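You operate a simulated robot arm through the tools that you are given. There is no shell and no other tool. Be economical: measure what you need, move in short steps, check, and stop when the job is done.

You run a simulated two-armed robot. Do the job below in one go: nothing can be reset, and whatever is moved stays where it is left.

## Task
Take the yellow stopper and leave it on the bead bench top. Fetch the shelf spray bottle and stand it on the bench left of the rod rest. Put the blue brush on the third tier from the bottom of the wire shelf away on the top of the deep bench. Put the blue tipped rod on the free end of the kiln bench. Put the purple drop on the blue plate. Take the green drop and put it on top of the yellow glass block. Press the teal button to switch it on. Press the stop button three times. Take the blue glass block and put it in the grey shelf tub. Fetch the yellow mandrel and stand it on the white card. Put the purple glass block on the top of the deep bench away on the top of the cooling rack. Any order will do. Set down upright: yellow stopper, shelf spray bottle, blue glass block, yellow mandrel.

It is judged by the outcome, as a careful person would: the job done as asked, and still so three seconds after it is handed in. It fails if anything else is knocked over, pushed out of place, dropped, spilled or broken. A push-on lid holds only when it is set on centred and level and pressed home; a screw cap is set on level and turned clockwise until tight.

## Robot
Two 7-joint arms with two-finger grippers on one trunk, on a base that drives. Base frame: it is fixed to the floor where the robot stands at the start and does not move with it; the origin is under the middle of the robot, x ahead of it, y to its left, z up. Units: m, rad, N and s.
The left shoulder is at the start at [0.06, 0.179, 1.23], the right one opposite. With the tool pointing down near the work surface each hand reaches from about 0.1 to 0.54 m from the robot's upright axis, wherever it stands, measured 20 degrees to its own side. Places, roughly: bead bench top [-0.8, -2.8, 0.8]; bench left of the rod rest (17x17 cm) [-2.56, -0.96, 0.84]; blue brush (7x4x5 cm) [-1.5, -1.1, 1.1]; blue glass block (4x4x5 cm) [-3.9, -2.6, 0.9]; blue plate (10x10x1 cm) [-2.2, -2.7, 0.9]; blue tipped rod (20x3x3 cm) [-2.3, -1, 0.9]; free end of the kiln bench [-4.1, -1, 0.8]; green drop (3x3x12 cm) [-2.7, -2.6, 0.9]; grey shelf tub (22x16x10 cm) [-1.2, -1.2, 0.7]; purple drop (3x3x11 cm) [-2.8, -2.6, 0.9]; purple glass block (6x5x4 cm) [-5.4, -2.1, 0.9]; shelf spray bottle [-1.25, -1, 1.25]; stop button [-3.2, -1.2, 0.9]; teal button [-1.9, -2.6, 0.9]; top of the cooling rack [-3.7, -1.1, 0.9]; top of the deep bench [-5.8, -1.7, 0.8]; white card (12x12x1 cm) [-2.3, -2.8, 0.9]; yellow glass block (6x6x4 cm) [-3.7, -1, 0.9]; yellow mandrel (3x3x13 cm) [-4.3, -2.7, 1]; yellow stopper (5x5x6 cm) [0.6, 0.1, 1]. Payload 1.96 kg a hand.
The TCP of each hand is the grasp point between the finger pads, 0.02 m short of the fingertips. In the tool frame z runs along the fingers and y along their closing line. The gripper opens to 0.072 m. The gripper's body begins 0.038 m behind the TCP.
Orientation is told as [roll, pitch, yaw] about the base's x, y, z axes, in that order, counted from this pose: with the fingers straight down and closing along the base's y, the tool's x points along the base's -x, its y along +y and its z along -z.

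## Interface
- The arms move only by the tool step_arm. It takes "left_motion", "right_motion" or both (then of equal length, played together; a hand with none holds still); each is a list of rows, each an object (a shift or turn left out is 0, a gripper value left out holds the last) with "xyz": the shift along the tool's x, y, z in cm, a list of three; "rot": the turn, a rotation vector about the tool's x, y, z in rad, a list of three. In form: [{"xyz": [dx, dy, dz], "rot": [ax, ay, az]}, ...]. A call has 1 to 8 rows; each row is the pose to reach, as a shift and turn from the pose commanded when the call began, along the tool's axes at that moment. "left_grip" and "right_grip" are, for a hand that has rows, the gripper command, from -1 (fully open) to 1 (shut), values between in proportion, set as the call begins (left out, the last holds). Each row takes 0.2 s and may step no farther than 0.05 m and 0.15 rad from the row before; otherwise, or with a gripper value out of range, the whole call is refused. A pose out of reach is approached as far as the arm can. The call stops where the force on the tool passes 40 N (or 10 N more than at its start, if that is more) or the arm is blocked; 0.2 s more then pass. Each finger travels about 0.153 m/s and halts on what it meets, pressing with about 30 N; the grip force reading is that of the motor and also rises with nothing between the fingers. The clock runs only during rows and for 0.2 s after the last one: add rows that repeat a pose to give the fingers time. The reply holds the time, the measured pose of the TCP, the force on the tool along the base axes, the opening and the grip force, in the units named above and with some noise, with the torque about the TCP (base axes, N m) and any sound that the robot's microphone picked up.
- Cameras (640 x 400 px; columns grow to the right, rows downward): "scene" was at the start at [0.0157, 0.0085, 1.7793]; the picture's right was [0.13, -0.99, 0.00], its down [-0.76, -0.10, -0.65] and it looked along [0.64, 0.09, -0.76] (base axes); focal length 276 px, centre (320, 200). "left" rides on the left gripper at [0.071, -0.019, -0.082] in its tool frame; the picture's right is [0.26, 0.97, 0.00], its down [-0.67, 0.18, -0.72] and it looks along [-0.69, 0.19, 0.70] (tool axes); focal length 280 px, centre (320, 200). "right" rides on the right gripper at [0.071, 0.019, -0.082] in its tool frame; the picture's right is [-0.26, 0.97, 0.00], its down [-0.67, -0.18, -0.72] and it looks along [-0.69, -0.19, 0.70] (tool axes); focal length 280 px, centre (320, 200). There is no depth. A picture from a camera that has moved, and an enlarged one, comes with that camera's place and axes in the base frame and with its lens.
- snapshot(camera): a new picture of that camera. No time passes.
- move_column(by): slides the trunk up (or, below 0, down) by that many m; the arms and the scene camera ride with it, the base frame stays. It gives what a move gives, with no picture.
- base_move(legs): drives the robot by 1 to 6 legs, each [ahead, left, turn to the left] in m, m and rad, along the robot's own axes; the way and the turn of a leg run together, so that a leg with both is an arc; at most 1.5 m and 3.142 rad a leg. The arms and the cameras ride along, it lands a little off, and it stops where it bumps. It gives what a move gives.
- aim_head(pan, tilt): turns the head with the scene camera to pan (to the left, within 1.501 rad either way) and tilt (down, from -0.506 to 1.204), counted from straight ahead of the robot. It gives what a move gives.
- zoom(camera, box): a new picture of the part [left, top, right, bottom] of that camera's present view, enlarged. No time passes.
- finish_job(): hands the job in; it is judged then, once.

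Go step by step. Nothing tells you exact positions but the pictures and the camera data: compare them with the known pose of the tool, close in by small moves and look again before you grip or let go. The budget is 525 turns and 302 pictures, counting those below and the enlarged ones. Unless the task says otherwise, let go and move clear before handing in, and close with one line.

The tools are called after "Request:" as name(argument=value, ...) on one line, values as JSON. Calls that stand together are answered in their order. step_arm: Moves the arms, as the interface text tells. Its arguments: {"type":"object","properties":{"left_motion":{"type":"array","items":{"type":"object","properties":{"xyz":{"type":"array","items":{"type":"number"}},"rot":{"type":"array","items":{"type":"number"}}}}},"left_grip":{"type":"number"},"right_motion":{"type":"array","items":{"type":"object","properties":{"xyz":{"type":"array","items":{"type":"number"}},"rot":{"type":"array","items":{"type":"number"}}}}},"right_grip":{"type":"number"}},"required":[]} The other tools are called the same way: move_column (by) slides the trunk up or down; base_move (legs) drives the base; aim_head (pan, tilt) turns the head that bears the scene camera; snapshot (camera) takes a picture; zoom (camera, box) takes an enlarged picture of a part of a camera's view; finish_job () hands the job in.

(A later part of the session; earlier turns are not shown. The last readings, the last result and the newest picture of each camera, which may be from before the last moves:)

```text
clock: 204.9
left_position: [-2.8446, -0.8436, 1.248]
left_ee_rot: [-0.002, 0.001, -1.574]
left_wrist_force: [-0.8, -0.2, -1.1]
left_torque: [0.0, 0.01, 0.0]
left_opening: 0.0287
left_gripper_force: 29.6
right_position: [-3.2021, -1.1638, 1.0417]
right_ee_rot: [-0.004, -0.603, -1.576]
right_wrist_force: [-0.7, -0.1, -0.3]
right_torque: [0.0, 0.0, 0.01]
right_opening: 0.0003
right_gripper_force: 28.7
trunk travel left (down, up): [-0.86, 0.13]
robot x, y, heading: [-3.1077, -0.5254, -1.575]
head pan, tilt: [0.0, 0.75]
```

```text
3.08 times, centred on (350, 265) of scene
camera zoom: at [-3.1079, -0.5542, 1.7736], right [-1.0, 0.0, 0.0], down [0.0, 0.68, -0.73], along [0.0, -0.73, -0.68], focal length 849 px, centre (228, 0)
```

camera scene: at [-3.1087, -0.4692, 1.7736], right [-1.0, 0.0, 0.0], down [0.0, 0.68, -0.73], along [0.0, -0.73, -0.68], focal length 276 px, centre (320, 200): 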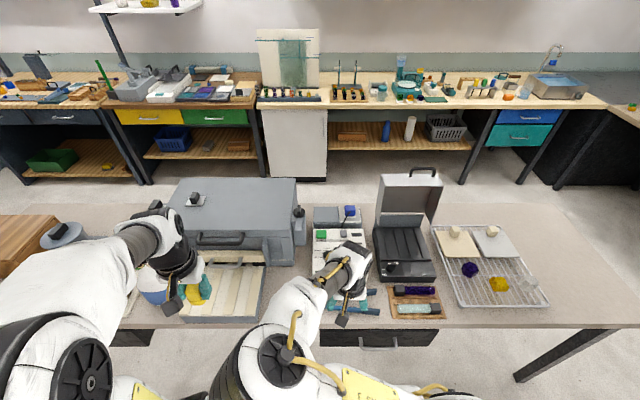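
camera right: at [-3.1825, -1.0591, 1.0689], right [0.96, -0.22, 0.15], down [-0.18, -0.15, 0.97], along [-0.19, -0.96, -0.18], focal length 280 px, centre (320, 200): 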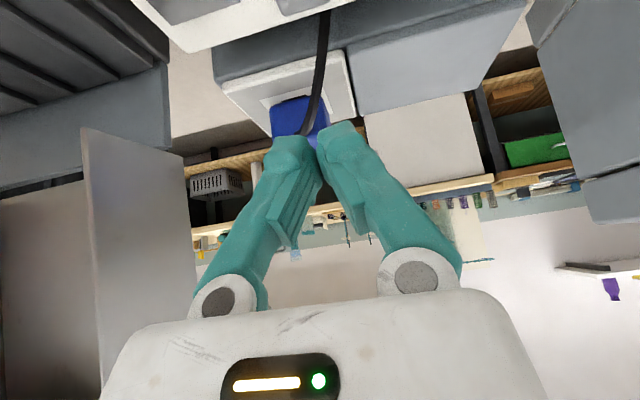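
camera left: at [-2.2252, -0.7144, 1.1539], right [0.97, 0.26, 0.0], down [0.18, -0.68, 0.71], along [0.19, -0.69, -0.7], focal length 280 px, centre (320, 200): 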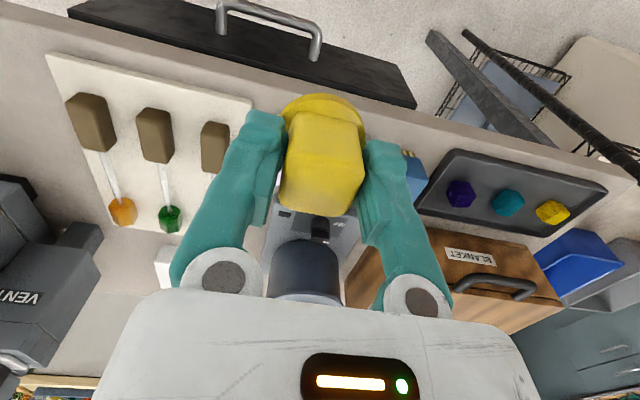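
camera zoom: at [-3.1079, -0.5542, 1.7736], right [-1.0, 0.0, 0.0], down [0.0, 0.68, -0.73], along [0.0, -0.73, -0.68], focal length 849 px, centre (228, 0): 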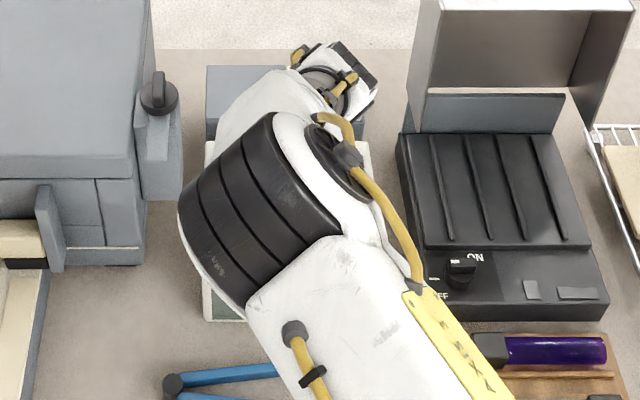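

Request:
step_arm(right_motion=[{"xyz": [1.7, 0, 2.5]}, {"xyz": [3.4, 0, 5]}, {"xyz": [3.95, 0, 5.8]}])

Request:
snapshot(camera="right")

```text
clock: 205.7
left_position: [-2.8444, -0.8435, 1.247]
left_ee_rot: [-0.003, 0.0, -1.574]
left_wrist_force: [0.4, 0.0, 0.3]
left_torque: [0.03, -0.04, 0.03]
left_opening: 0.0286
left_gripper_force: 29.9
right_position: [-3.2015, -1.1615, 0.9719]
right_ee_rot: [-0.003, -0.603, -1.575]
right_wrist_force: [0.2, -0.5, -0.2]
right_torque: [0.01, -0.02, -0.01]
right_opening: 0.0003
right_gripper_force: 30.1
trunk travel left (down, up): [-0.86, 0.13]
robot x, y, heading: [-3.1069, -0.529, -1.573]
head pan, tilt: [0.0, 0.75]
```

```text
194 pictures are left
camera right: at [-3.1819, -1.0568, 0.999], right [0.96, -0.22, 0.15], down [-0.18, -0.15, 0.97], along [-0.19, -0.96, -0.18], focal length 280 px, centre (320, 200)
```

right: 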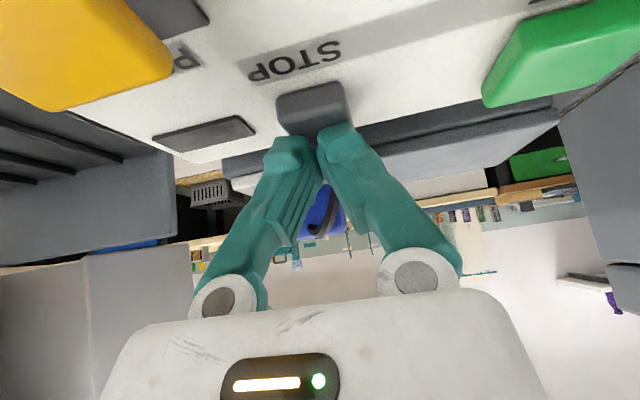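

Request:
step_arm(right_motion=[{"xyz": [0.8, 0, -0.56]}, {"xyz": [1.25, 0, 0.1]}, {"xyz": [1.4, 0, 0.3]}, {"xyz": [1.4, 0, 0.3]}])

Request:
snapshot(camera="right")

```text
clock: 206.7
left_position: [-2.8451, -0.8428, 1.2477]
left_ee_rot: [-0.002, -0.001, -1.575]
left_wrist_force: [-0.4, 0.6, 0.3]
left_torque: [-0.01, -0.03, 0.0]
left_opening: 0.0283
left_gripper_force: 29.7
right_position: [-3.2029, -1.1511, 0.963]
right_ee_rot: [-0.005, -0.605, -1.574]
right_wrist_force: [-0.8, -2.1, 12.2]
right_torque: [-0.08, -0.03, 0.0]
right_opening: 0.0061
right_gripper_force: 29.4
trunk travel left (down, up): [-0.86, 0.13]
robot x, y, heading: [-3.1084, -0.5251, -1.573]
head pan, tilt: [0.0, 0.75]
heard: click
```

```text
193 pictures are left
camera right: at [-3.1823, -1.047, 0.9898], right [0.96, -0.22, 0.14], down [-0.18, -0.15, 0.97], along [-0.19, -0.96, -0.18], focal length 280 px, centre (320, 200)
```

right: 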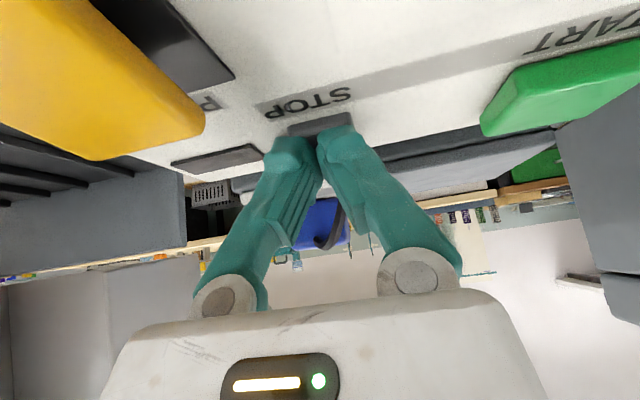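

First click. I'll lift clear and press again.

Request:
step_arm(right_motion=[{"xyz": [-0.6, 0, -0.85]}, {"xyz": [-1.1, 0, -1.65]}, {"xyz": [-1.1, 0, -1.65]}])

Request:
step_arm(right_motion=[{"xyz": [0.6, 0, 0.85]}, {"xyz": [1.0, 0, 1.45]}, {"xyz": [1.15, 0, 1.7]}])

Request:
step_arm(right_motion=[{"xyz": [-0.6, 0, -0.85]}, {"xyz": [-1.1, 0, -1.65]}, {"xyz": [-1.1, 0, -1.65]}])

```text
clock: 207.5
left_position: [-2.8443, -0.8445, 1.2471]
left_ee_rot: [-0.002, 0.0, -1.575]
left_wrist_force: [-0.3, -0.3, -0.8]
left_torque: [-0.06, 0.01, -0.02]
left_opening: 0.0285
left_gripper_force: 30.7
right_position: [-3.2032, -1.1503, 0.9797]
right_ee_rot: [-0.003, -0.601, -1.575]
right_wrist_force: [-0.3, -0.2, -0.5]
right_torque: [0.0, 0.0, -0.01]
right_opening: 0.0002
right_gripper_force: 29.5
trunk travel left (down, up): [-0.86, 0.13]
robot x, y, heading: [-3.1038, -0.5257, -1.572]
head pan, tilt: [0.0, 0.75]
```

```text
clock: 208.3
left_position: [-2.8454, -0.8422, 1.2483]
left_ee_rot: [-0.002, 0.0, -1.574]
left_wrist_force: [0.1, -0.1, -0.5]
left_torque: [0.01, 0.0, 0.0]
left_opening: 0.0284
left_gripper_force: 29.7
right_position: [-3.2027, -1.1512, 0.9619]
right_ee_rot: [-0.003, -0.606, -1.573]
right_wrist_force: [-2.0, -0.6, 14.4]
right_torque: [-0.02, 0.03, -0.04]
right_opening: 0.0062
right_gripper_force: 29.2
trunk travel left (down, up): [-0.86, 0.13]
robot x, y, heading: [-3.1074, -0.5295, -1.574]
head pan, tilt: [0.0, 0.75]
heard: click
```

```text
clock: 209.1
left_position: [-2.8444, -0.844, 1.2476]
left_ee_rot: [-0.002, 0.0, -1.574]
left_wrist_force: [-0.5, 1.1, 0.5]
left_torque: [-0.01, 0.0, 0.01]
left_opening: 0.0285
left_gripper_force: 30.0
right_position: [-3.2023, -1.1515, 0.9796]
right_ee_rot: [-0.006, -0.599, -1.575]
right_wrist_force: [0.2, -0.3, -0.3]
right_torque: [0.01, 0.01, 0.0]
right_opening: 0.0002
right_gripper_force: 29.3
trunk travel left (down, up): [-0.86, 0.13]
robot x, y, heading: [-3.1043, -0.5293, -1.571]
head pan, tilt: [0.0, 0.75]
```

Second click heard; now the third press.

Request:
step_arm(right_motion=[{"xyz": [0.6, 0, 0.85]}, {"xyz": [1.0, 0, 1.45]}, {"xyz": [1.15, 0, 1.7]}])

Request:
step_arm(right_motion=[{"xyz": [-0.6, 0, -0.85]}, {"xyz": [-1.7, 0, -2.5]}, {"xyz": [-4, 0, -5.5]}, {"xyz": [-6.5, 0, -9.5]}])

Request:
step_arm(right_motion=[{"xyz": [2, 0, -3.5], "rot": [0, 0.12, 0]}, {"xyz": [4, 0, -7], "rot": [0, 0.24, 0]}, {"xyz": [6, 0, -10], "rot": [0, 0.36, 0]}, {"xyz": [10, 0, -12], "rot": [0, 0.48, 0]}, {"xyz": [14, 0, -13], "rot": [0, 0.6, 0]}, {"xyz": [18, 0, -15], "rot": [0, 0.6, 0]}])

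```text
clock: 209.9
left_position: [-2.8447, -0.8422, 1.2487]
left_ee_rot: [-0.002, 0.001, -1.575]
left_wrist_force: [0.1, 0.4, 0.1]
left_torque: [0.01, 0.01, 0.0]
left_opening: 0.0284
left_gripper_force: 30.2
right_position: [-3.2023, -1.1512, 0.9614]
right_ee_rot: [-0.004, -0.608, -1.574]
right_wrist_force: [0.1, -3.1, 17.8]
right_torque: [-0.09, -0.01, -0.01]
right_opening: 0.006
right_gripper_force: 30.0
trunk travel left (down, up): [-0.86, 0.13]
robot x, y, heading: [-3.1054, -0.528, -1.57]
head pan, tilt: [0.0, 0.75]
heard: click
```

```text
clock: 210.9
left_position: [-2.8455, -0.8434, 1.2481]
left_ee_rot: [-0.002, 0.001, -1.575]
left_wrist_force: [-0.4, 0.6, -0.7]
left_torque: [0.0, 0.02, 0.01]
left_opening: 0.0286
left_gripper_force: 30.5
right_position: [-3.2036, -1.1516, 1.0736]
right_ee_rot: [-0.007, -0.603, -1.572]
right_wrist_force: [0.3, 0.1, 1.0]
right_torque: [0.02, 0.01, 0.0]
right_opening: 0.0
right_gripper_force: 29.9
trunk travel left (down, up): [-0.86, 0.13]
robot x, y, heading: [-3.1042, -0.5255, -1.568]
head pan, tilt: [0.0, 0.75]
```

```text
clock: 212.3
left_position: [-2.8451, -0.8425, 1.2481]
left_ee_rot: [-0.003, -0.002, -1.574]
left_wrist_force: [0.0, -0.3, -0.9]
left_torque: [-0.04, -0.02, -0.01]
left_opening: 0.0286
left_gripper_force: 29.9
right_position: [-3.201, -0.916, 1.0953]
right_ee_rot: [-0.004, -0.002, -1.576]
right_wrist_force: [0.3, 0.2, -0.6]
right_torque: [-0.05, 0.02, -0.01]
right_opening: 0.0001
right_gripper_force: 30.0
trunk travel left (down, up): [-0.86, 0.13]
robot x, y, heading: [-3.1074, -0.5239, -1.567]
head pan, tilt: [0.0, 0.75]
```

All three presses clicked. Now around the island's west end to the south aisle; I'll back off, slide west, then go south, still facing south.

Request:
base_move(legs=[[-0.17, 0, 0], [0, -0.8, 0], [0, -0.83, 0]])

Request:
base_move(legs=[[0.8, 0, 0], [0.6, 0, 0]])

Request:
aim_head(pan=0.4, tilt=0.6)

Request:
snapshot(camera="scene")

```text
clock: 221.5
left_position: [-4.4485, -0.6644, 1.247]
left_ee_rot: [0.0, -0.001, -1.595]
left_wrist_force: [-0.4, -0.7, 0.3]
left_torque: [-0.01, 0.02, 0.01]
left_opening: 0.0289
left_gripper_force: 30.3
right_position: [-4.8072, -0.7307, 1.0963]
right_ee_rot: [-0.004, -0.003, -1.598]
right_wrist_force: [-0.3, -0.5, -1.1]
right_torque: [0.02, 0.0, -0.02]
right_opening: 0.0001
right_gripper_force: 29.3
trunk travel left (down, up): [-0.86, 0.13]
robot x, y, heading: [-4.7036, -0.341, -1.59]
head pan, tilt: [0.0, 0.75]
```

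```text
clock: 228.8
left_position: [-4.4676, -2.0601, 1.2484]
left_ee_rot: [-0.001, 0.0, -1.583]
left_wrist_force: [0.1, -0.1, -0.6]
left_torque: [0.0, -0.01, 0.02]
left_opening: 0.0286
left_gripper_force: 30.1
right_position: [-4.8247, -2.1318, 1.097]
right_ee_rot: [-0.003, -0.003, -1.586]
right_wrist_force: [0.1, -0.3, -0.3]
right_torque: [-0.01, 0.04, -0.04]
right_opening: 0.0
right_gripper_force: 29.5
trunk travel left (down, up): [-0.86, 0.13]
robot x, y, heading: [-4.7255, -1.745, -1.583]
head pan, tilt: [0.0, 0.75]
```

```text
clock: 229.7
left_position: [-4.4679, -2.0603, 1.2475]
left_ee_rot: [-0.001, 0.0, -1.584]
left_wrist_force: [-0.4, 0.1, -0.9]
left_torque: [0.01, -0.01, -0.02]
left_opening: 0.0285
left_gripper_force: 30.0
right_position: [-4.8238, -2.1314, 1.0961]
right_ee_rot: [-0.003, -0.004, -1.585]
right_wrist_force: [-0.1, 0.8, -0.5]
right_torque: [-0.01, -0.02, -0.02]
right_opening: 0.0
right_gripper_force: 29.9
trunk travel left (down, up): [-0.86, 0.13]
robot x, y, heading: [-4.7326, -1.7431, -1.581]
head pan, tilt: [0.4, 0.6]
```

```text
192 pictures are left
camera scene: at [-4.6938, -1.7675, 1.7865], right [-0.93, -0.38, 0.0], down [-0.21, 0.52, -0.82], along [0.31, -0.76, -0.57], focal length 276 px, centre (320, 200)
```

scene: 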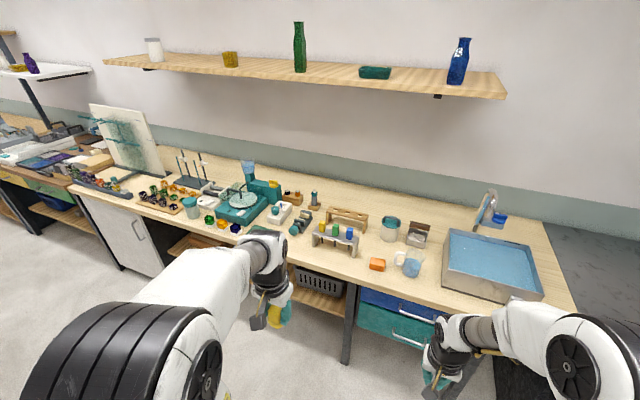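

Request:
zoom(camera="scene", box=[240, 170, 460, 310])

Request:
zoom(camera="scene", box=[60, 130, 290, 280])

```text
2.86 times, centred on (350, 240) of scene
camera zoom: at [-4.6938, -1.7675, 1.7865], right [-0.93, -0.38, 0.0], down [-0.21, 0.52, -0.82], along [0.31, -0.76, -0.57], focal length 789 px, centre (234, 86)
```

zoom: 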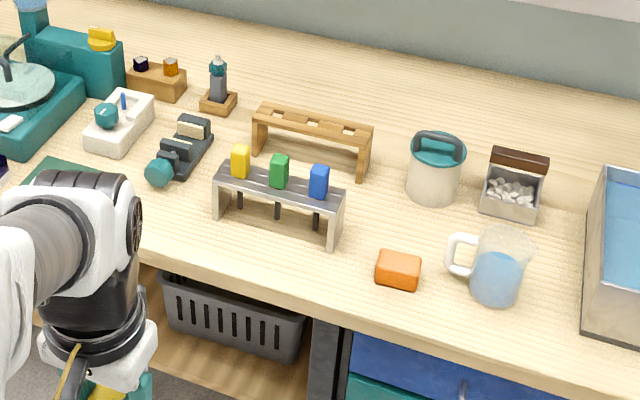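

```text
2.67 times, centred on (175, 205) of scene
camera zoom: at [-4.6938, -1.7675, 1.7865], right [-0.93, -0.38, 0.0], down [-0.21, 0.52, -0.82], along [0.31, -0.76, -0.57], focal length 736 px, centre (707, 187)
```

zoom: 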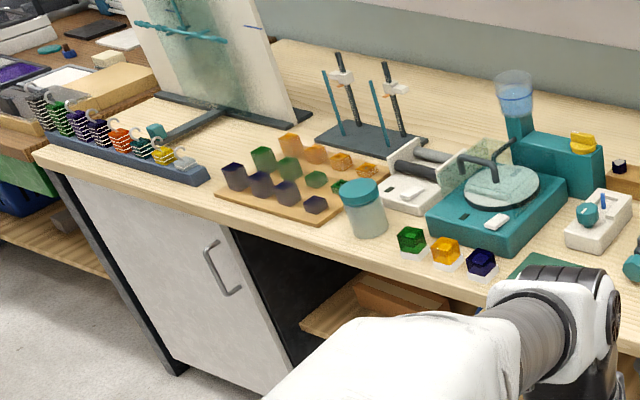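

The yellow mandrel is in the rack at about (-4.35, -2.64), and the blue glass block sits on a white square at about (-3.92, -2.57). I'll move in front of the mandrel rack.

Request:
base_move(legs=[[0.3, 0.45, 0.01]])

Request:
step_arm(right_motion=[{"xyz": [0, 0, -4]}, {"xyz": [0, 0, -6]}, {"xyz": [0, 0, -6]}], right_grip=-0.6)

Request:
aim_head(pan=-0.1, tilt=0.75)

Request:
snapshot(camera="scene")

Request:
snapshot(camera="right")

```text
clock: 232.8
left_position: [-4.0135, -2.3483, 1.248]
left_ee_rot: [0.0, 0.002, -1.561]
left_wrist_force: [-0.1, -0.4, -0.7]
left_torque: [-0.03, -0.03, -0.03]
left_opening: 0.0286
left_gripper_force: 29.9
right_position: [-4.3683, -2.4283, 1.0958]
right_ee_rot: [-0.005, -0.003, -1.564]
right_wrist_force: [0.5, -0.2, -0.1]
right_torque: [-0.01, 0.0, 0.02]
right_opening: 0.0002
right_gripper_force: 29.6
trunk travel left (down, up): [-0.86, 0.13]
robot x, y, heading: [-4.2833, -2.0386, -1.557]
head pan, tilt: [0.4, 0.6]
```

```text
clock: 233.6
left_position: [-4.0145, -2.3507, 1.248]
left_ee_rot: [-0.002, 0.0, -1.559]
left_wrist_force: [0.3, -0.3, -0.4]
left_torque: [0.04, 0.01, 0.02]
left_opening: 0.0287
left_gripper_force: 30.1
right_position: [-4.3685, -2.4275, 1.1549]
right_ee_rot: [-0.003, -0.002, -1.561]
right_wrist_force: [0.8, -0.5, 0.1]
right_torque: [0.0, -0.02, 0.01]
right_opening: 0.0578
right_gripper_force: 0.1
trunk travel left (down, up): [-0.86, 0.13]
robot x, y, heading: [-4.2821, -2.0369, -1.561]
head pan, tilt: [0.4, 0.6]
```

```text
clock: 234.5
left_position: [-4.0139, -2.3503, 1.2472]
left_ee_rot: [-0.003, 0.0, -1.561]
left_wrist_force: [-0.3, 0.8, -0.7]
left_torque: [0.01, -0.02, 0.0]
left_opening: 0.0288
left_gripper_force: 30.6
right_position: [-4.3688, -2.4275, 1.1539]
right_ee_rot: [-0.003, -0.001, -1.563]
right_wrist_force: [-0.3, 0.1, 1.2]
right_torque: [0.01, -0.04, -0.03]
right_opening: 0.0574
right_gripper_force: 0.1
trunk travel left (down, up): [-0.86, 0.13]
robot x, y, heading: [-4.2827, -2.038, -1.554]
head pan, tilt: [-0.099, 0.75]
```

```text
189 pictures are left
camera scene: at [-4.2892, -2.0624, 1.7736], right [-1.0, 0.09, 0.0], down [0.06, 0.68, -0.73], along [-0.06, -0.73, -0.68], focal length 276 px, centre (320, 200)
```

scene: 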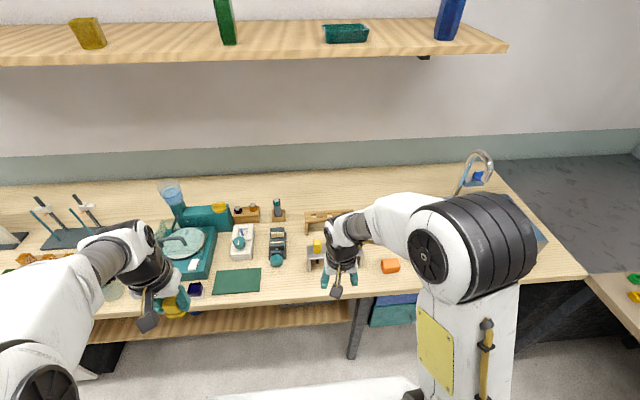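

```text
188 pictures are left
camera right: at [-4.3492, -2.3555, 1.2359], right [0.97, -0.25, 0.0], down [-0.17, -0.67, 0.72], along [-0.18, -0.69, -0.7], focal length 280 px, centre (320, 200)
```

right: 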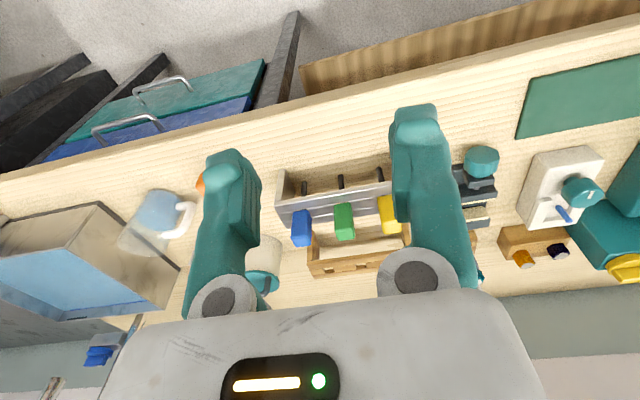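

Request:
zoom(camera="right", box=[260, 150, 420, 280])

```text
3.08 times, centred on (340, 215) of right
camera zoom: at [-4.3492, -2.3555, 1.2359], right [0.97, -0.25, 0.0], down [-0.17, -0.67, 0.72], along [-0.18, -0.69, -0.7], focal length 863 px, centre (258, 154)
```

zoom: 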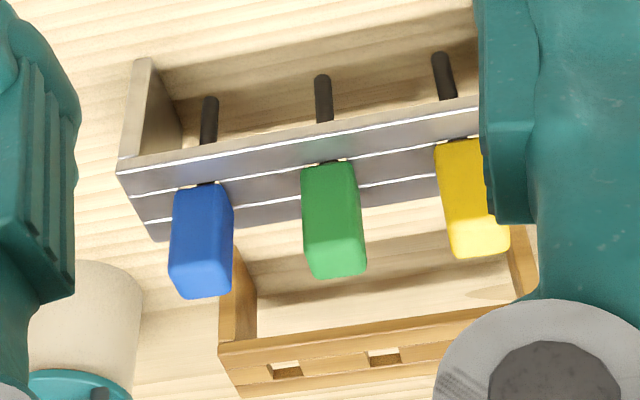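

The yellow mandrel has a block head at (-4.330, -2.696, 0.945) on a thin pin standing in the rack. I'll position above it.

Request:
base_move(legs=[[0.14, 0, -0.01]])

Request:
step_arm(right_motion=[{"xyz": [-4, 1, 0]}, {"xyz": [-8, 2.5, 0]}, {"xyz": [-12, 3.5, 0]}, {"xyz": [-12.5, 3.8, 4]}, {"xyz": [-12.5, 3.8, 8]}, {"xyz": [-12.5, 3.8, 10]}], right_grip=-0.3)

Request:
snapshot(camera="right")

Request:
snapshot(camera="scene")

```text
clock: 235.8
left_position: [-4.016, -2.4884, 1.2477]
left_ee_rot: [-0.001, -0.003, -1.572]
left_wrist_force: [-0.6, -0.9, 0.3]
left_torque: [-0.01, 0.0, -0.01]
left_opening: 0.0285
left_gripper_force: 29.8
right_position: [-4.3715, -2.5623, 1.1556]
right_ee_rot: [-0.003, -0.005, -1.572]
right_wrist_force: [-0.3, -0.7, 0.2]
right_torque: [0.01, 0.01, 0.0]
right_opening: 0.0576
right_gripper_force: 0.1
trunk travel left (down, up): [-0.86, 0.13]
robot x, y, heading: [-4.2783, -2.1771, -1.568]
head pan, tilt: [-0.099, 0.75]
```

```text
clock: 237.2
left_position: [-4.0166, -2.4914, 1.2471]
left_ee_rot: [0.0, 0.003, -1.574]
left_wrist_force: [0.0, 0.1, 0.0]
left_torque: [0.02, 0.01, -0.02]
left_opening: 0.0286
left_gripper_force: 29.9
right_position: [-4.334, -2.6893, 1.0531]
right_ee_rot: [-0.002, -0.002, -1.573]
right_wrist_force: [-0.4, -1.0, 0.4]
right_torque: [-0.01, 0.01, 0.01]
right_opening: 0.0469
right_gripper_force: 0.0
trunk travel left (down, up): [-0.86, 0.13]
robot x, y, heading: [-4.2828, -2.1753, -1.571]
head pan, tilt: [-0.099, 0.75]
```

```text
186 pictures are left
camera right: at [-4.3143, -2.618, 1.1354], right [0.96, -0.26, 0.0], down [-0.18, -0.67, 0.72], along [-0.19, -0.69, -0.7], focal length 280 px, centre (320, 200)
```

right: 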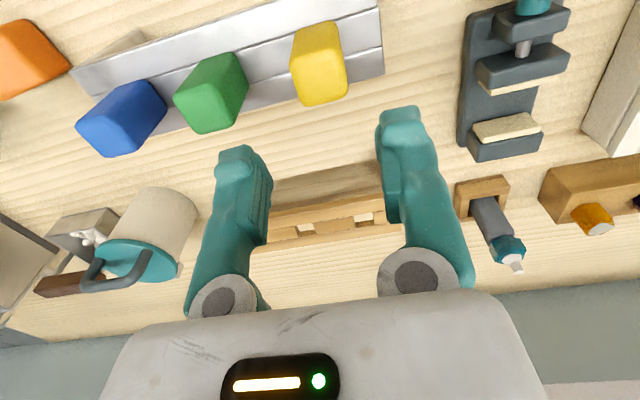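

```text
185 pictures are left
camera scene: at [-4.2887, -2.2015, 1.7736], right [-1.0, 0.1, 0.0], down [0.07, 0.68, -0.73], along [-0.07, -0.73, -0.68], focal length 276 px, centre (320, 200)
```

scene: 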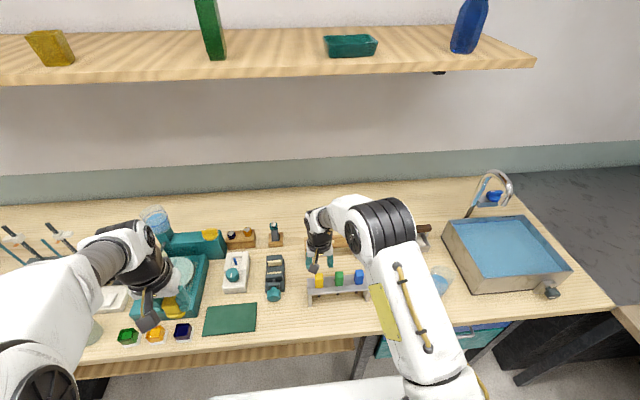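

Request:
step_arm(right_motion=[{"xyz": [0.6, 0.3, 2]}, {"xyz": [0.8, 0.3, 4]}, {"xyz": [0.8, 0.3, 4]}])

Request:
snapshot(camera="right")

```text
clock: 238.0
left_position: [-4.0159, -2.4911, 1.2474]
left_ee_rot: [-0.001, 0.0, -1.573]
left_wrist_force: [-0.5, 0.3, 0.1]
left_torque: [-0.01, -0.02, 0.0]
left_opening: 0.0288
left_gripper_force: 29.7
right_position: [-4.3314, -2.6815, 1.0147]
right_ee_rot: [-0.003, 0.0, -1.575]
right_wrist_force: [0.6, -0.7, -0.3]
right_torque: [0.0, 0.01, -0.01]
right_opening: 0.0468
right_gripper_force: 0.0
trunk travel left (down, up): [-0.86, 0.13]
robot x, y, heading: [-4.2786, -2.1787, -1.571]
head pan, tilt: [-0.099, 0.75]
```

```text
184 pictures are left
camera right: at [-4.3113, -2.6105, 1.096], right [0.96, -0.26, 0.0], down [-0.18, -0.67, 0.72], along [-0.19, -0.69, -0.7], focal length 280 px, centre (320, 200)
```

right: 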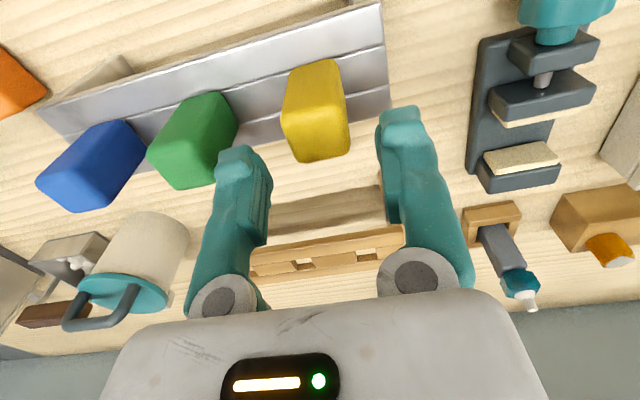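

Request:
step_arm(right_motion=[{"xyz": [0, 0.1, 2]}, {"xyz": [0, 0.1, 4]}, {"xyz": [0, 0.1, 5.4]}, {"xyz": [0, 0.1, 5.4]}])

Request:
snapshot(camera="right")

```text
clock: 239.0
left_position: [-4.0165, -2.4899, 1.2474]
left_ee_rot: [-0.002, -0.001, -1.574]
left_wrist_force: [-0.3, 0.2, 0.1]
left_torque: [0.01, 0.02, 0.0]
left_opening: 0.0286
left_gripper_force: 30.1
right_position: [-4.3296, -2.6801, 0.9603]
right_ee_rot: [-0.002, -0.002, -1.574]
right_wrist_force: [-0.9, 2.0, 3.1]
right_torque: [-0.01, -0.06, 0.05]
right_opening: 0.0467
right_gripper_force: 0.1
trunk travel left (down, up): [-0.86, 0.13]
robot x, y, heading: [-4.2791, -2.1743, -1.571]
head pan, tilt: [-0.099, 0.75]
```

```text
183 pictures are left
camera right: at [-4.31, -2.6095, 1.0415], right [0.96, -0.26, 0.0], down [-0.18, -0.67, 0.72], along [-0.19, -0.69, -0.7], focal length 280 px, centre (320, 200)
```

right: 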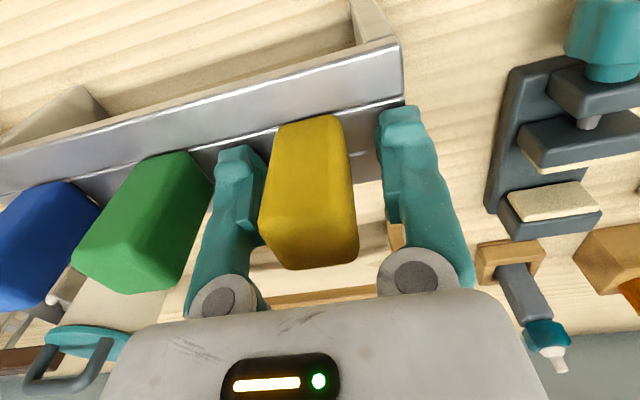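

Request:
step_arm(right_motion=[{"xyz": [0, -0.3, -0.3]}, {"xyz": [0, -0.3, -0.3]}])

Request:
step_arm(right_motion=[{"xyz": [0, 0, 0]}, {"xyz": [0, 0, 0]}, {"xyz": [0, 0, 0]}], right_grip=1)

Request:
step_arm(right_motion=[{"xyz": [0, 0, -2]}, {"xyz": [0, 0, -4]}, {"xyz": [0, 0, -8]}, {"xyz": [0, 0, -12]}, {"xyz": [0, 0, -15]}])

Request:
snapshot(camera="right")

Request:
snapshot(camera="scene")

```text
clock: 239.6
left_position: [-4.0155, -2.491, 1.2473]
left_ee_rot: [-0.002, 0.0, -1.574]
left_wrist_force: [0.9, -0.6, 0.1]
left_torque: [-0.01, 0.0, 0.01]
left_opening: 0.0286
left_gripper_force: 30.1
right_position: [-4.3332, -2.6826, 0.9631]
right_ee_rot: [-0.004, -0.002, -1.572]
right_wrist_force: [0.1, -0.1, 0.3]
right_torque: [0.0, -0.02, 0.0]
right_opening: 0.0467
right_gripper_force: 0.0
trunk travel left (down, up): [-0.86, 0.13]
robot x, y, heading: [-4.2769, -2.1752, -1.571]
head pan, tilt: [-0.099, 0.75]
```

```text
clock: 240.4
left_position: [-4.0165, -2.4901, 1.2472]
left_ee_rot: [-0.003, 0.0, -1.572]
left_wrist_force: [0.3, 0.1, -1.3]
left_torque: [0.02, 0.02, 0.02]
left_opening: 0.0286
left_gripper_force: 30.5
right_position: [-4.3336, -2.6818, 0.9625]
right_ee_rot: [-0.002, -0.002, -1.572]
right_wrist_force: [-0.6, 0.7, 0.1]
right_torque: [0.0, -0.01, 0.01]
right_opening: 0.0256
right_gripper_force: 29.5
trunk travel left (down, up): [-0.86, 0.13]
robot x, y, heading: [-4.2768, -2.1761, -1.569]
head pan, tilt: [-0.099, 0.75]
```

```text
clock: 241.6
left_position: [-4.0164, -2.4916, 1.2469]
left_ee_rot: [-0.003, 0.0, -1.574]
left_wrist_force: [0.1, -0.4, -0.1]
left_torque: [0.02, -0.04, 0.02]
left_opening: 0.0286
left_gripper_force: 30.6
right_position: [-4.3338, -2.6797, 1.1128]
right_ee_rot: [-0.005, -0.002, -1.574]
right_wrist_force: [-0.5, 1.2, -0.5]
right_torque: [0.02, -0.02, -0.03]
right_opening: 0.0256
right_gripper_force: 29.5
trunk travel left (down, up): [-0.86, 0.13]
robot x, y, heading: [-4.2761, -2.1761, -1.567]
head pan, tilt: [-0.099, 0.75]
```

```text
182 pictures are left
camera right: at [-4.3137, -2.6081, 1.1953], right [0.96, -0.26, 0.0], down [-0.18, -0.67, 0.72], along [-0.19, -0.69, -0.7], focal length 280 px, centre (320, 200)
```

right: 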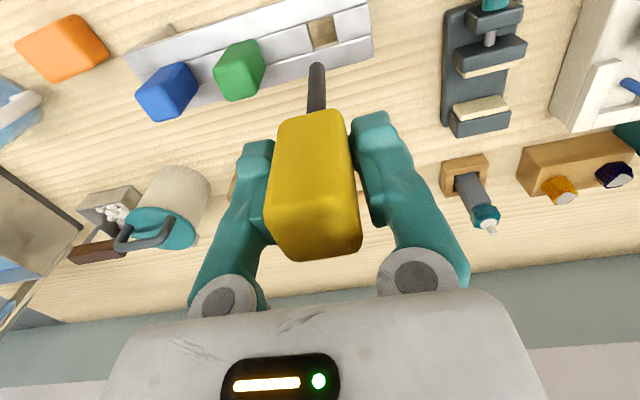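

```text
181 pictures are left
camera scene: at [-4.2888, -2.2004, 1.7736], right [-1.0, 0.1, 0.0], down [0.07, 0.68, -0.73], along [-0.07, -0.73, -0.68], focal length 276 px, centre (320, 200)
```

scene: 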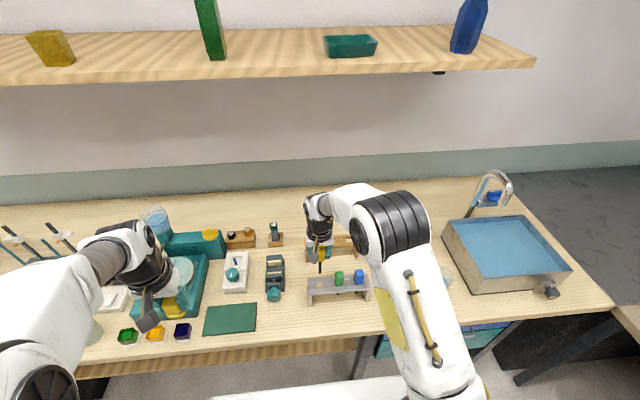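

The mandrel is out, pin straight down. I'll back off and slide east along the south aisle to the white card.

Request:
base_move(legs=[[-0.22, 0, 0], [0, 1.0, 0], [0, 1.0, 0]])

Request:
snapshot(camera="scene")

Request:
snapshot(camera="right")

```text
clock: 252.8
left_position: [-2.0133, -2.2235, 1.2473]
left_ee_rot: [0.0, -0.001, -1.54]
left_wrist_force: [-0.4, 0.6, -1.2]
left_torque: [0.02, 0.0, -0.03]
left_opening: 0.0285
left_gripper_force: 29.9
right_position: [-2.3236, -2.4206, 1.1134]
right_ee_rot: [-0.004, -0.002, -1.544]
right_wrist_force: [-0.2, 0.7, -0.4]
right_torque: [0.0, -0.04, 0.0]
right_opening: 0.0259
right_gripper_force: 29.9
trunk travel left (down, up): [-0.86, 0.13]
robot x, y, heading: [-2.2841, -1.9186, -1.54]
head pan, tilt: [-0.099, 0.75]
```

```text
180 pictures are left
camera scene: at [-2.2938, -1.9414, 1.7736], right [-1.0, 0.07, 0.0], down [0.05, 0.68, -0.73], along [-0.05, -0.73, -0.68], focal length 276 px, centre (320, 200)
```

scene: 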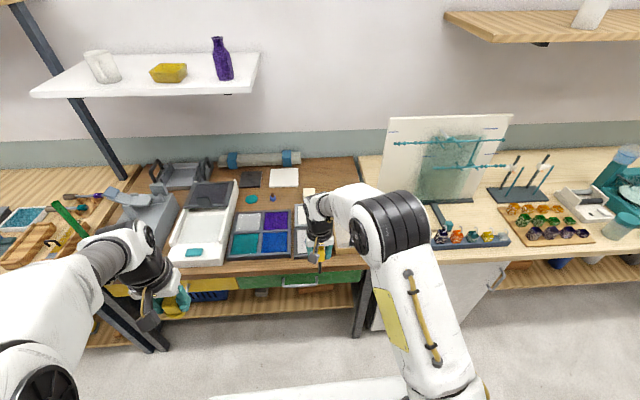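

```text
179 pictures are left
camera right: at [-2.3059, -2.3497, 1.1948], right [0.97, -0.23, 0.0], down [-0.16, -0.68, 0.72], along [-0.17, -0.7, -0.7], focal length 280 px, centre (320, 200)
```

right: 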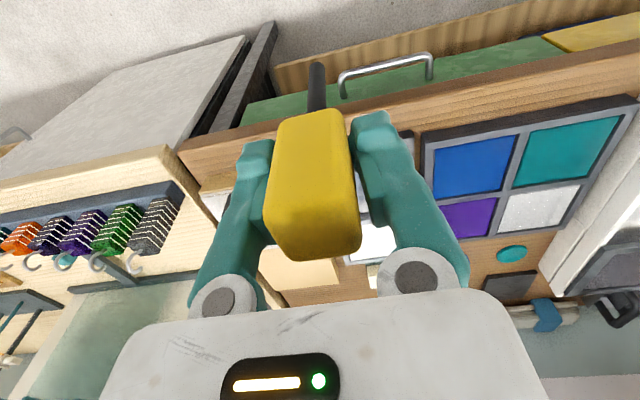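

Request:
zoom(camera="scene", box=[160, 140, 380, 290])

Request:
base_move(legs=[[0, 0.3, -0.03]])

Request:
snapshot(camera="scene")

```text
2.67 times, centred on (270, 215) of scene
camera zoom: at [-2.2938, -1.9414, 1.7736], right [-1.0, 0.07, 0.0], down [0.05, 0.68, -0.73], along [-0.05, -0.73, -0.68], focal length 736 px, centre (453, 160)
```

zoom: 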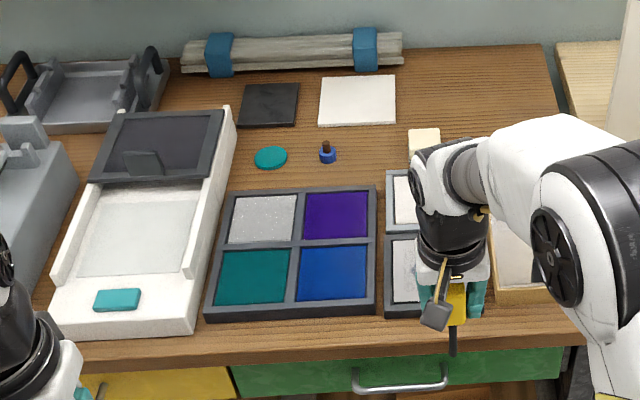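

```text
clock: 254.9
left_position: [-1.7178, -2.2244, 1.2485]
left_ee_rot: [-0.001, -0.001, -1.566]
left_wrist_force: [0.6, -0.2, 0.0]
left_torque: [0.0, 0.0, 0.0]
left_opening: 0.0286
left_gripper_force: 30.2
right_position: [-2.0352, -2.4142, 1.112]
right_ee_rot: [-0.002, -0.002, -1.567]
right_wrist_force: [0.6, 0.8, -0.4]
right_torque: [-0.01, -0.04, 0.02]
right_opening: 0.0256
right_gripper_force: 29.9
trunk travel left (down, up): [-0.86, 0.13]
robot x, y, heading: [-1.9855, -1.9102, -1.569]
head pan, tilt: [-0.099, 0.75]
```

```text
177 pictures are left
camera scene: at [-1.9933, -1.9352, 1.7736], right [-1.0, 0.09, 0.0], down [0.06, 0.68, -0.73], along [-0.07, -0.73, -0.68], focal length 276 px, centre (320, 200)
```

scene: 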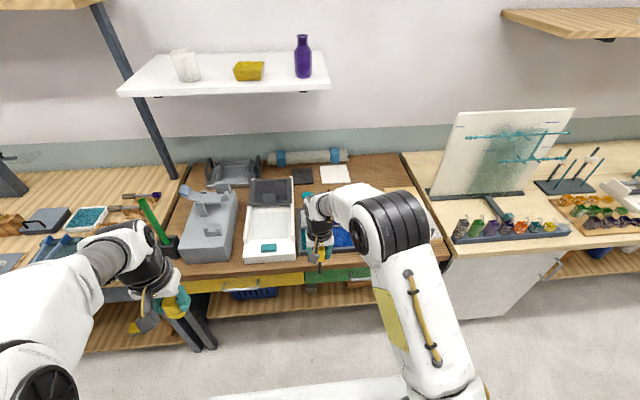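

I can see the teal button on the white tray and the four-tile frame with the blue plate. The white card is hidden behind my arm, so I'll shift west to view it.

Request:
base_move(legs=[[0, -0.5, 0]])

Request:
zoom(camera="scene", box=[130, 130, 370, 290])

Request:
zoom(camera="scene", box=[330, 150, 530, 275])

```text
clock: 257.9
left_position: [-2.2191, -2.2272, 1.2473]
left_ee_rot: [-0.002, 0.001, -1.577]
left_wrist_force: [0.0, -0.3, -0.6]
left_torque: [0.0, -0.05, -0.04]
left_opening: 0.0286
left_gripper_force: 29.6
right_position: [-2.5388, -2.4153, 1.1141]
right_ee_rot: [-0.005, -0.001, -1.578]
right_wrist_force: [-0.5, 0.6, 0.1]
right_torque: [-0.01, 0.0, -0.02]
right_opening: 0.0258
right_gripper_force: 29.5
trunk travel left (down, up): [-0.86, 0.13]
robot x, y, heading: [-2.4837, -1.9101, -1.574]
head pan, tilt: [-0.099, 0.75]
```

```text
2.50 times, centred on (250, 210) of scene
camera zoom: at [-2.4906, -1.9361, 1.7736], right [-0.99, 0.1, 0.0], down [0.07, 0.68, -0.73], along [-0.08, -0.73, -0.68], focal length 690 px, centre (495, 175)
```

zoom: 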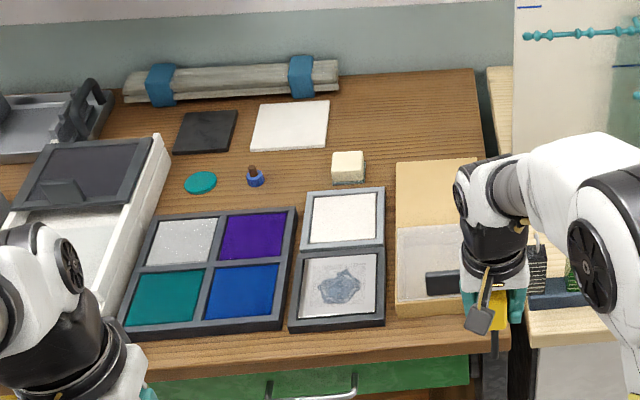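

```text
3.20 times, centred on (430, 212) of scene
camera zoom: at [-2.4906, -1.9361, 1.7736], right [-0.99, 0.1, 0.0], down [0.07, 0.68, -0.73], along [-0.08, -0.73, -0.68], focal length 883 px, centre (-32, 160)
```

zoom: 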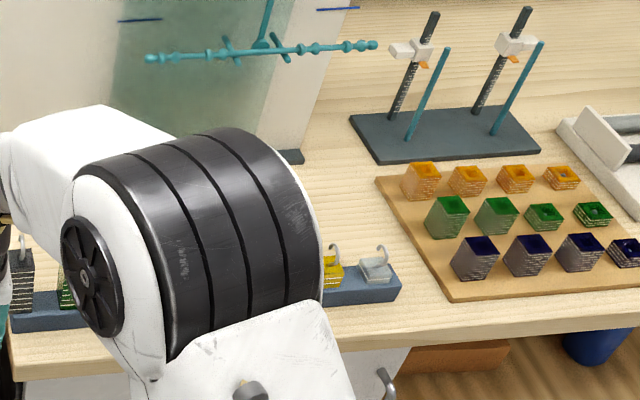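

The white card is the framed white square at (-2.311, -2.825), and the blue plate is the lower-right tile at (-2.157, -2.677). I'll move in to stand the mandrel on the card.

Request:
base_move(legs=[[0.2, 0.27, 0.003], [0.17, 0, 0]])

Request:
step_arm(right_motion=[{"xyz": [0, -2, -2]}, {"xyz": [-1, -4, -2]}, {"xyz": [-2, -4, -2]}])

Request:
snapshot(camera="scene")

Request:
snapshot(camera="right")

```text
clock: 261.1
left_position: [-1.9493, -2.5913, 1.2483]
left_ee_rot: [-0.001, -0.001, -1.57]
left_wrist_force: [0.1, -0.3, -0.1]
left_torque: [-0.04, 0.04, -0.03]
left_opening: 0.0284
left_gripper_force: 29.5
right_position: [-2.2665, -2.7802, 1.1147]
right_ee_rot: [-0.002, -0.002, -1.572]
right_wrist_force: [0.4, 0.7, -1.1]
right_torque: [-0.05, 0.0, 0.01]
right_opening: 0.0256
right_gripper_force: 30.1
trunk travel left (down, up): [-0.86, 0.13]
robot x, y, heading: [-2.2106, -2.2768, -1.568]
head pan, tilt: [-0.099, 0.75]
```

```text
clock: 261.9
left_position: [-1.9473, -2.5946, 1.2478]
left_ee_rot: [-0.004, 0.001, -1.57]
left_wrist_force: [-1.2, 0.0, 0.3]
left_torque: [0.0, 0.0, -0.02]
left_opening: 0.0287
left_gripper_force: 30.0
right_position: [-2.3063, -2.8035, 1.1338]
right_ee_rot: [-0.003, 0.0, -1.572]
right_wrist_force: [-0.2, -0.6, 0.0]
right_torque: [0.03, -0.04, 0.01]
right_opening: 0.0256
right_gripper_force: 30.0
trunk travel left (down, up): [-0.86, 0.13]
robot x, y, heading: [-2.2115, -2.2781, -1.567]
head pan, tilt: [-0.099, 0.75]
```

```text
174 pictures are left
camera scene: at [-2.2203, -2.3068, 1.7736], right [-1.0, 0.1, 0.0], down [0.07, 0.68, -0.73], along [-0.07, -0.73, -0.68], focal length 276 px, centre (320, 200)
```

scene: 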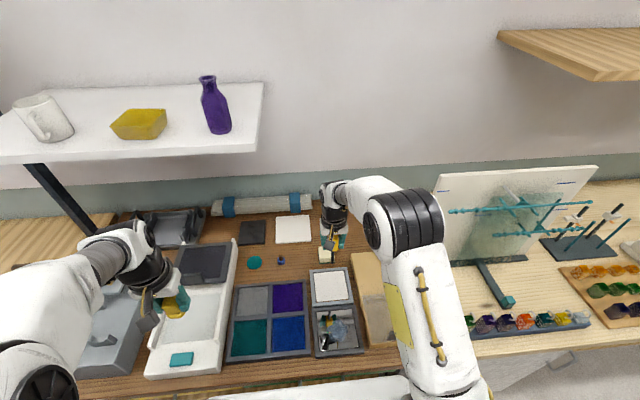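

```text
173 pictures are left
camera right: at [-2.2858, -2.7326, 1.2153], right [0.96, -0.26, 0.0], down [-0.18, -0.67, 0.72], along [-0.19, -0.69, -0.7], focal length 280 px, centre (320, 200)
```

right: 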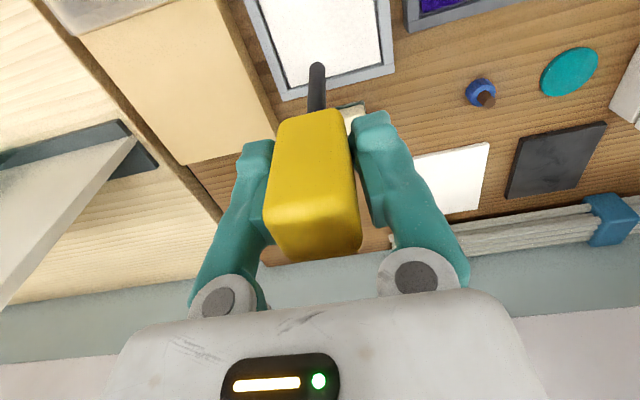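

Request:
step_arm(right_motion=[{"xyz": [-1.6, -0.5, 3]}, {"xyz": [-1.6, -0.5, 7]}, {"xyz": [-1.6, -0.5, 11]}, {"xyz": [-1.6, -0.5, 13]}, {"xyz": [-1.6, -0.5, 13]}])

Request:
zoom(camera="scene", box=[270, 220, 410, 360])

Request:
snapshot(camera="right")

```text
clock: 263.1
left_position: [-1.9487, -2.593, 1.2492]
left_ee_rot: [-0.002, 0.0, -1.572]
left_wrist_force: [-0.3, -0.1, -0.6]
left_torque: [0.04, 0.02, 0.01]
left_opening: 0.0285
left_gripper_force: 30.3
right_position: [-2.3104, -2.8192, 1.0036]
right_ee_rot: [-0.004, -0.002, -1.573]
right_wrist_force: [0.4, 0.3, 0.4]
right_torque: [0.05, -0.01, -0.01]
right_opening: 0.0256
right_gripper_force: 30.1
trunk travel left (down, up): [-0.86, 0.13]
robot x, y, heading: [-2.2143, -2.2817, -1.569]
head pan, tilt: [-0.099, 0.75]
```

```text
2.86 times, centred on (340, 290) of scene
camera zoom: at [-2.221, -2.304, 1.7736], right [-1.0, 0.1, 0.0], down [0.07, 0.68, -0.73], along [-0.07, -0.73, -0.68], focal length 789 px, centre (263, -57)
```

zoom: 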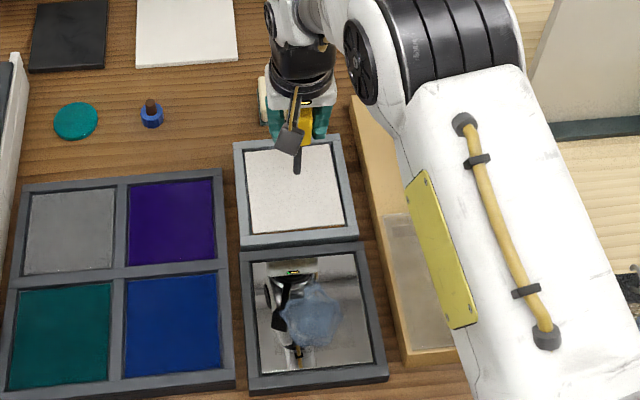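

```text
171 pictures are left
camera right: at [-2.2913, -2.7481, 1.084], right [0.96, -0.26, 0.0], down [-0.18, -0.67, 0.72], along [-0.19, -0.69, -0.7], focal length 280 px, centre (320, 200)
```

right: 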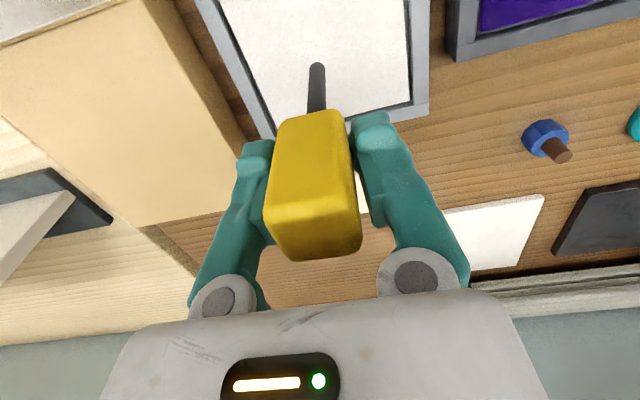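

Request:
step_arm(right_motion=[{"xyz": [0, 0, 1]}, {"xyz": [0, 0, 1.6]}, {"xyz": [0, 0, 1.9]}, {"xyz": [0, 0, 2.2]}, {"xyz": [0, 0, 2.4]}, {"xyz": [0, 0, 2.6]}])

Request:
zoom(camera="scene", box=[270, 220, 410, 360])

```text
clock: 264.5
left_position: [-1.9481, -2.5944, 1.2477]
left_ee_rot: [-0.002, 0.002, -1.571]
left_wrist_force: [-1.2, -0.6, 0.7]
left_torque: [-0.03, 0.01, 0.03]
left_opening: 0.0287
left_gripper_force: 29.5
right_position: [-2.3111, -2.8186, 0.977]
right_ee_rot: [-0.002, -0.001, -1.572]
right_wrist_force: [-0.5, 0.4, -0.9]
right_torque: [-0.01, 0.02, 0.03]
right_opening: 0.0259
right_gripper_force: 30.6
trunk travel left (down, up): [-0.86, 0.13]
robot x, y, heading: [-2.2079, -2.2801, -1.571]
head pan, tilt: [-0.099, 0.75]
```

```text
2.86 times, centred on (340, 290) of scene
camera zoom: at [-2.2212, -2.3044, 1.7736], right [-1.0, 0.1, 0.0], down [0.07, 0.68, -0.73], along [-0.07, -0.73, -0.68], focal length 789 px, centre (263, -57)
```

zoom: 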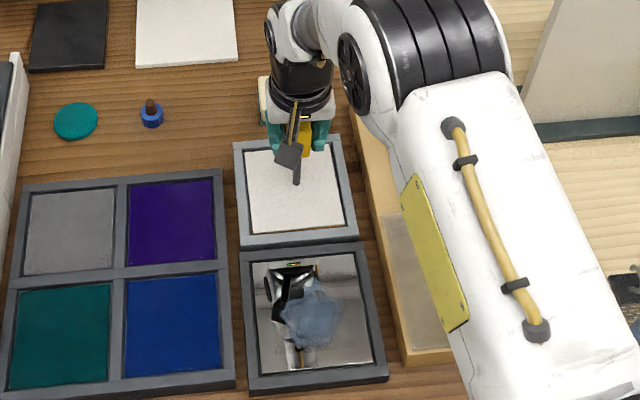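

Request:
step_arm(right_motion=[{"xyz": [0, 0, 0.2]}, {"xyz": [0, 0, 0.4]}, {"xyz": [0, 0, 0.6]}, {"xyz": [0, 0, 0.8]}])

```text
clock: 265.5
left_position: [-1.9484, -2.594, 1.2469]
left_ee_rot: [-0.003, -0.002, -1.571]
left_wrist_force: [0.0, -0.9, -1.4]
left_torque: [-0.01, 0.01, -0.02]
left_opening: 0.0287
left_gripper_force: 30.3
right_position: [-2.3106, -2.8188, 0.9696]
right_ee_rot: [-0.003, -0.003, -1.574]
right_wrist_force: [0.1, 0.4, -0.5]
right_torque: [0.0, 0.0, -0.02]
right_opening: 0.0257
right_gripper_force: 30.2
trunk travel left (down, up): [-0.86, 0.13]
robot x, y, heading: [-2.2148, -2.2811, -1.567]
head pan, tilt: [-0.099, 0.75]
```

Request:
step_arm(right_motion=[{"xyz": [0, 0, 0.2]}, {"xyz": [0, 0, 0.4]}, {"xyz": [0, 0, 0.6]}, {"xyz": [0, 0, 0.8]}])

```text
clock: 266.5
left_position: [-1.9474, -2.5906, 1.2492]
left_ee_rot: [-0.003, -0.001, -1.571]
left_wrist_force: [0.0, 0.4, -0.8]
left_torque: [-0.02, -0.05, 0.0]
left_opening: 0.0288
left_gripper_force: 30.1
right_position: [-2.3108, -2.8172, 0.9633]
right_ee_rot: [-0.005, -0.007, -1.574]
right_wrist_force: [-0.3, -2.3, 26.9]
right_torque: [-0.06, 0.0, 0.01]
right_opening: 0.0261
right_gripper_force: 30.0
trunk travel left (down, up): [-0.86, 0.13]
robot x, y, heading: [-2.2137, -2.2784, -1.567]
head pan, tilt: [-0.099, 0.75]
```

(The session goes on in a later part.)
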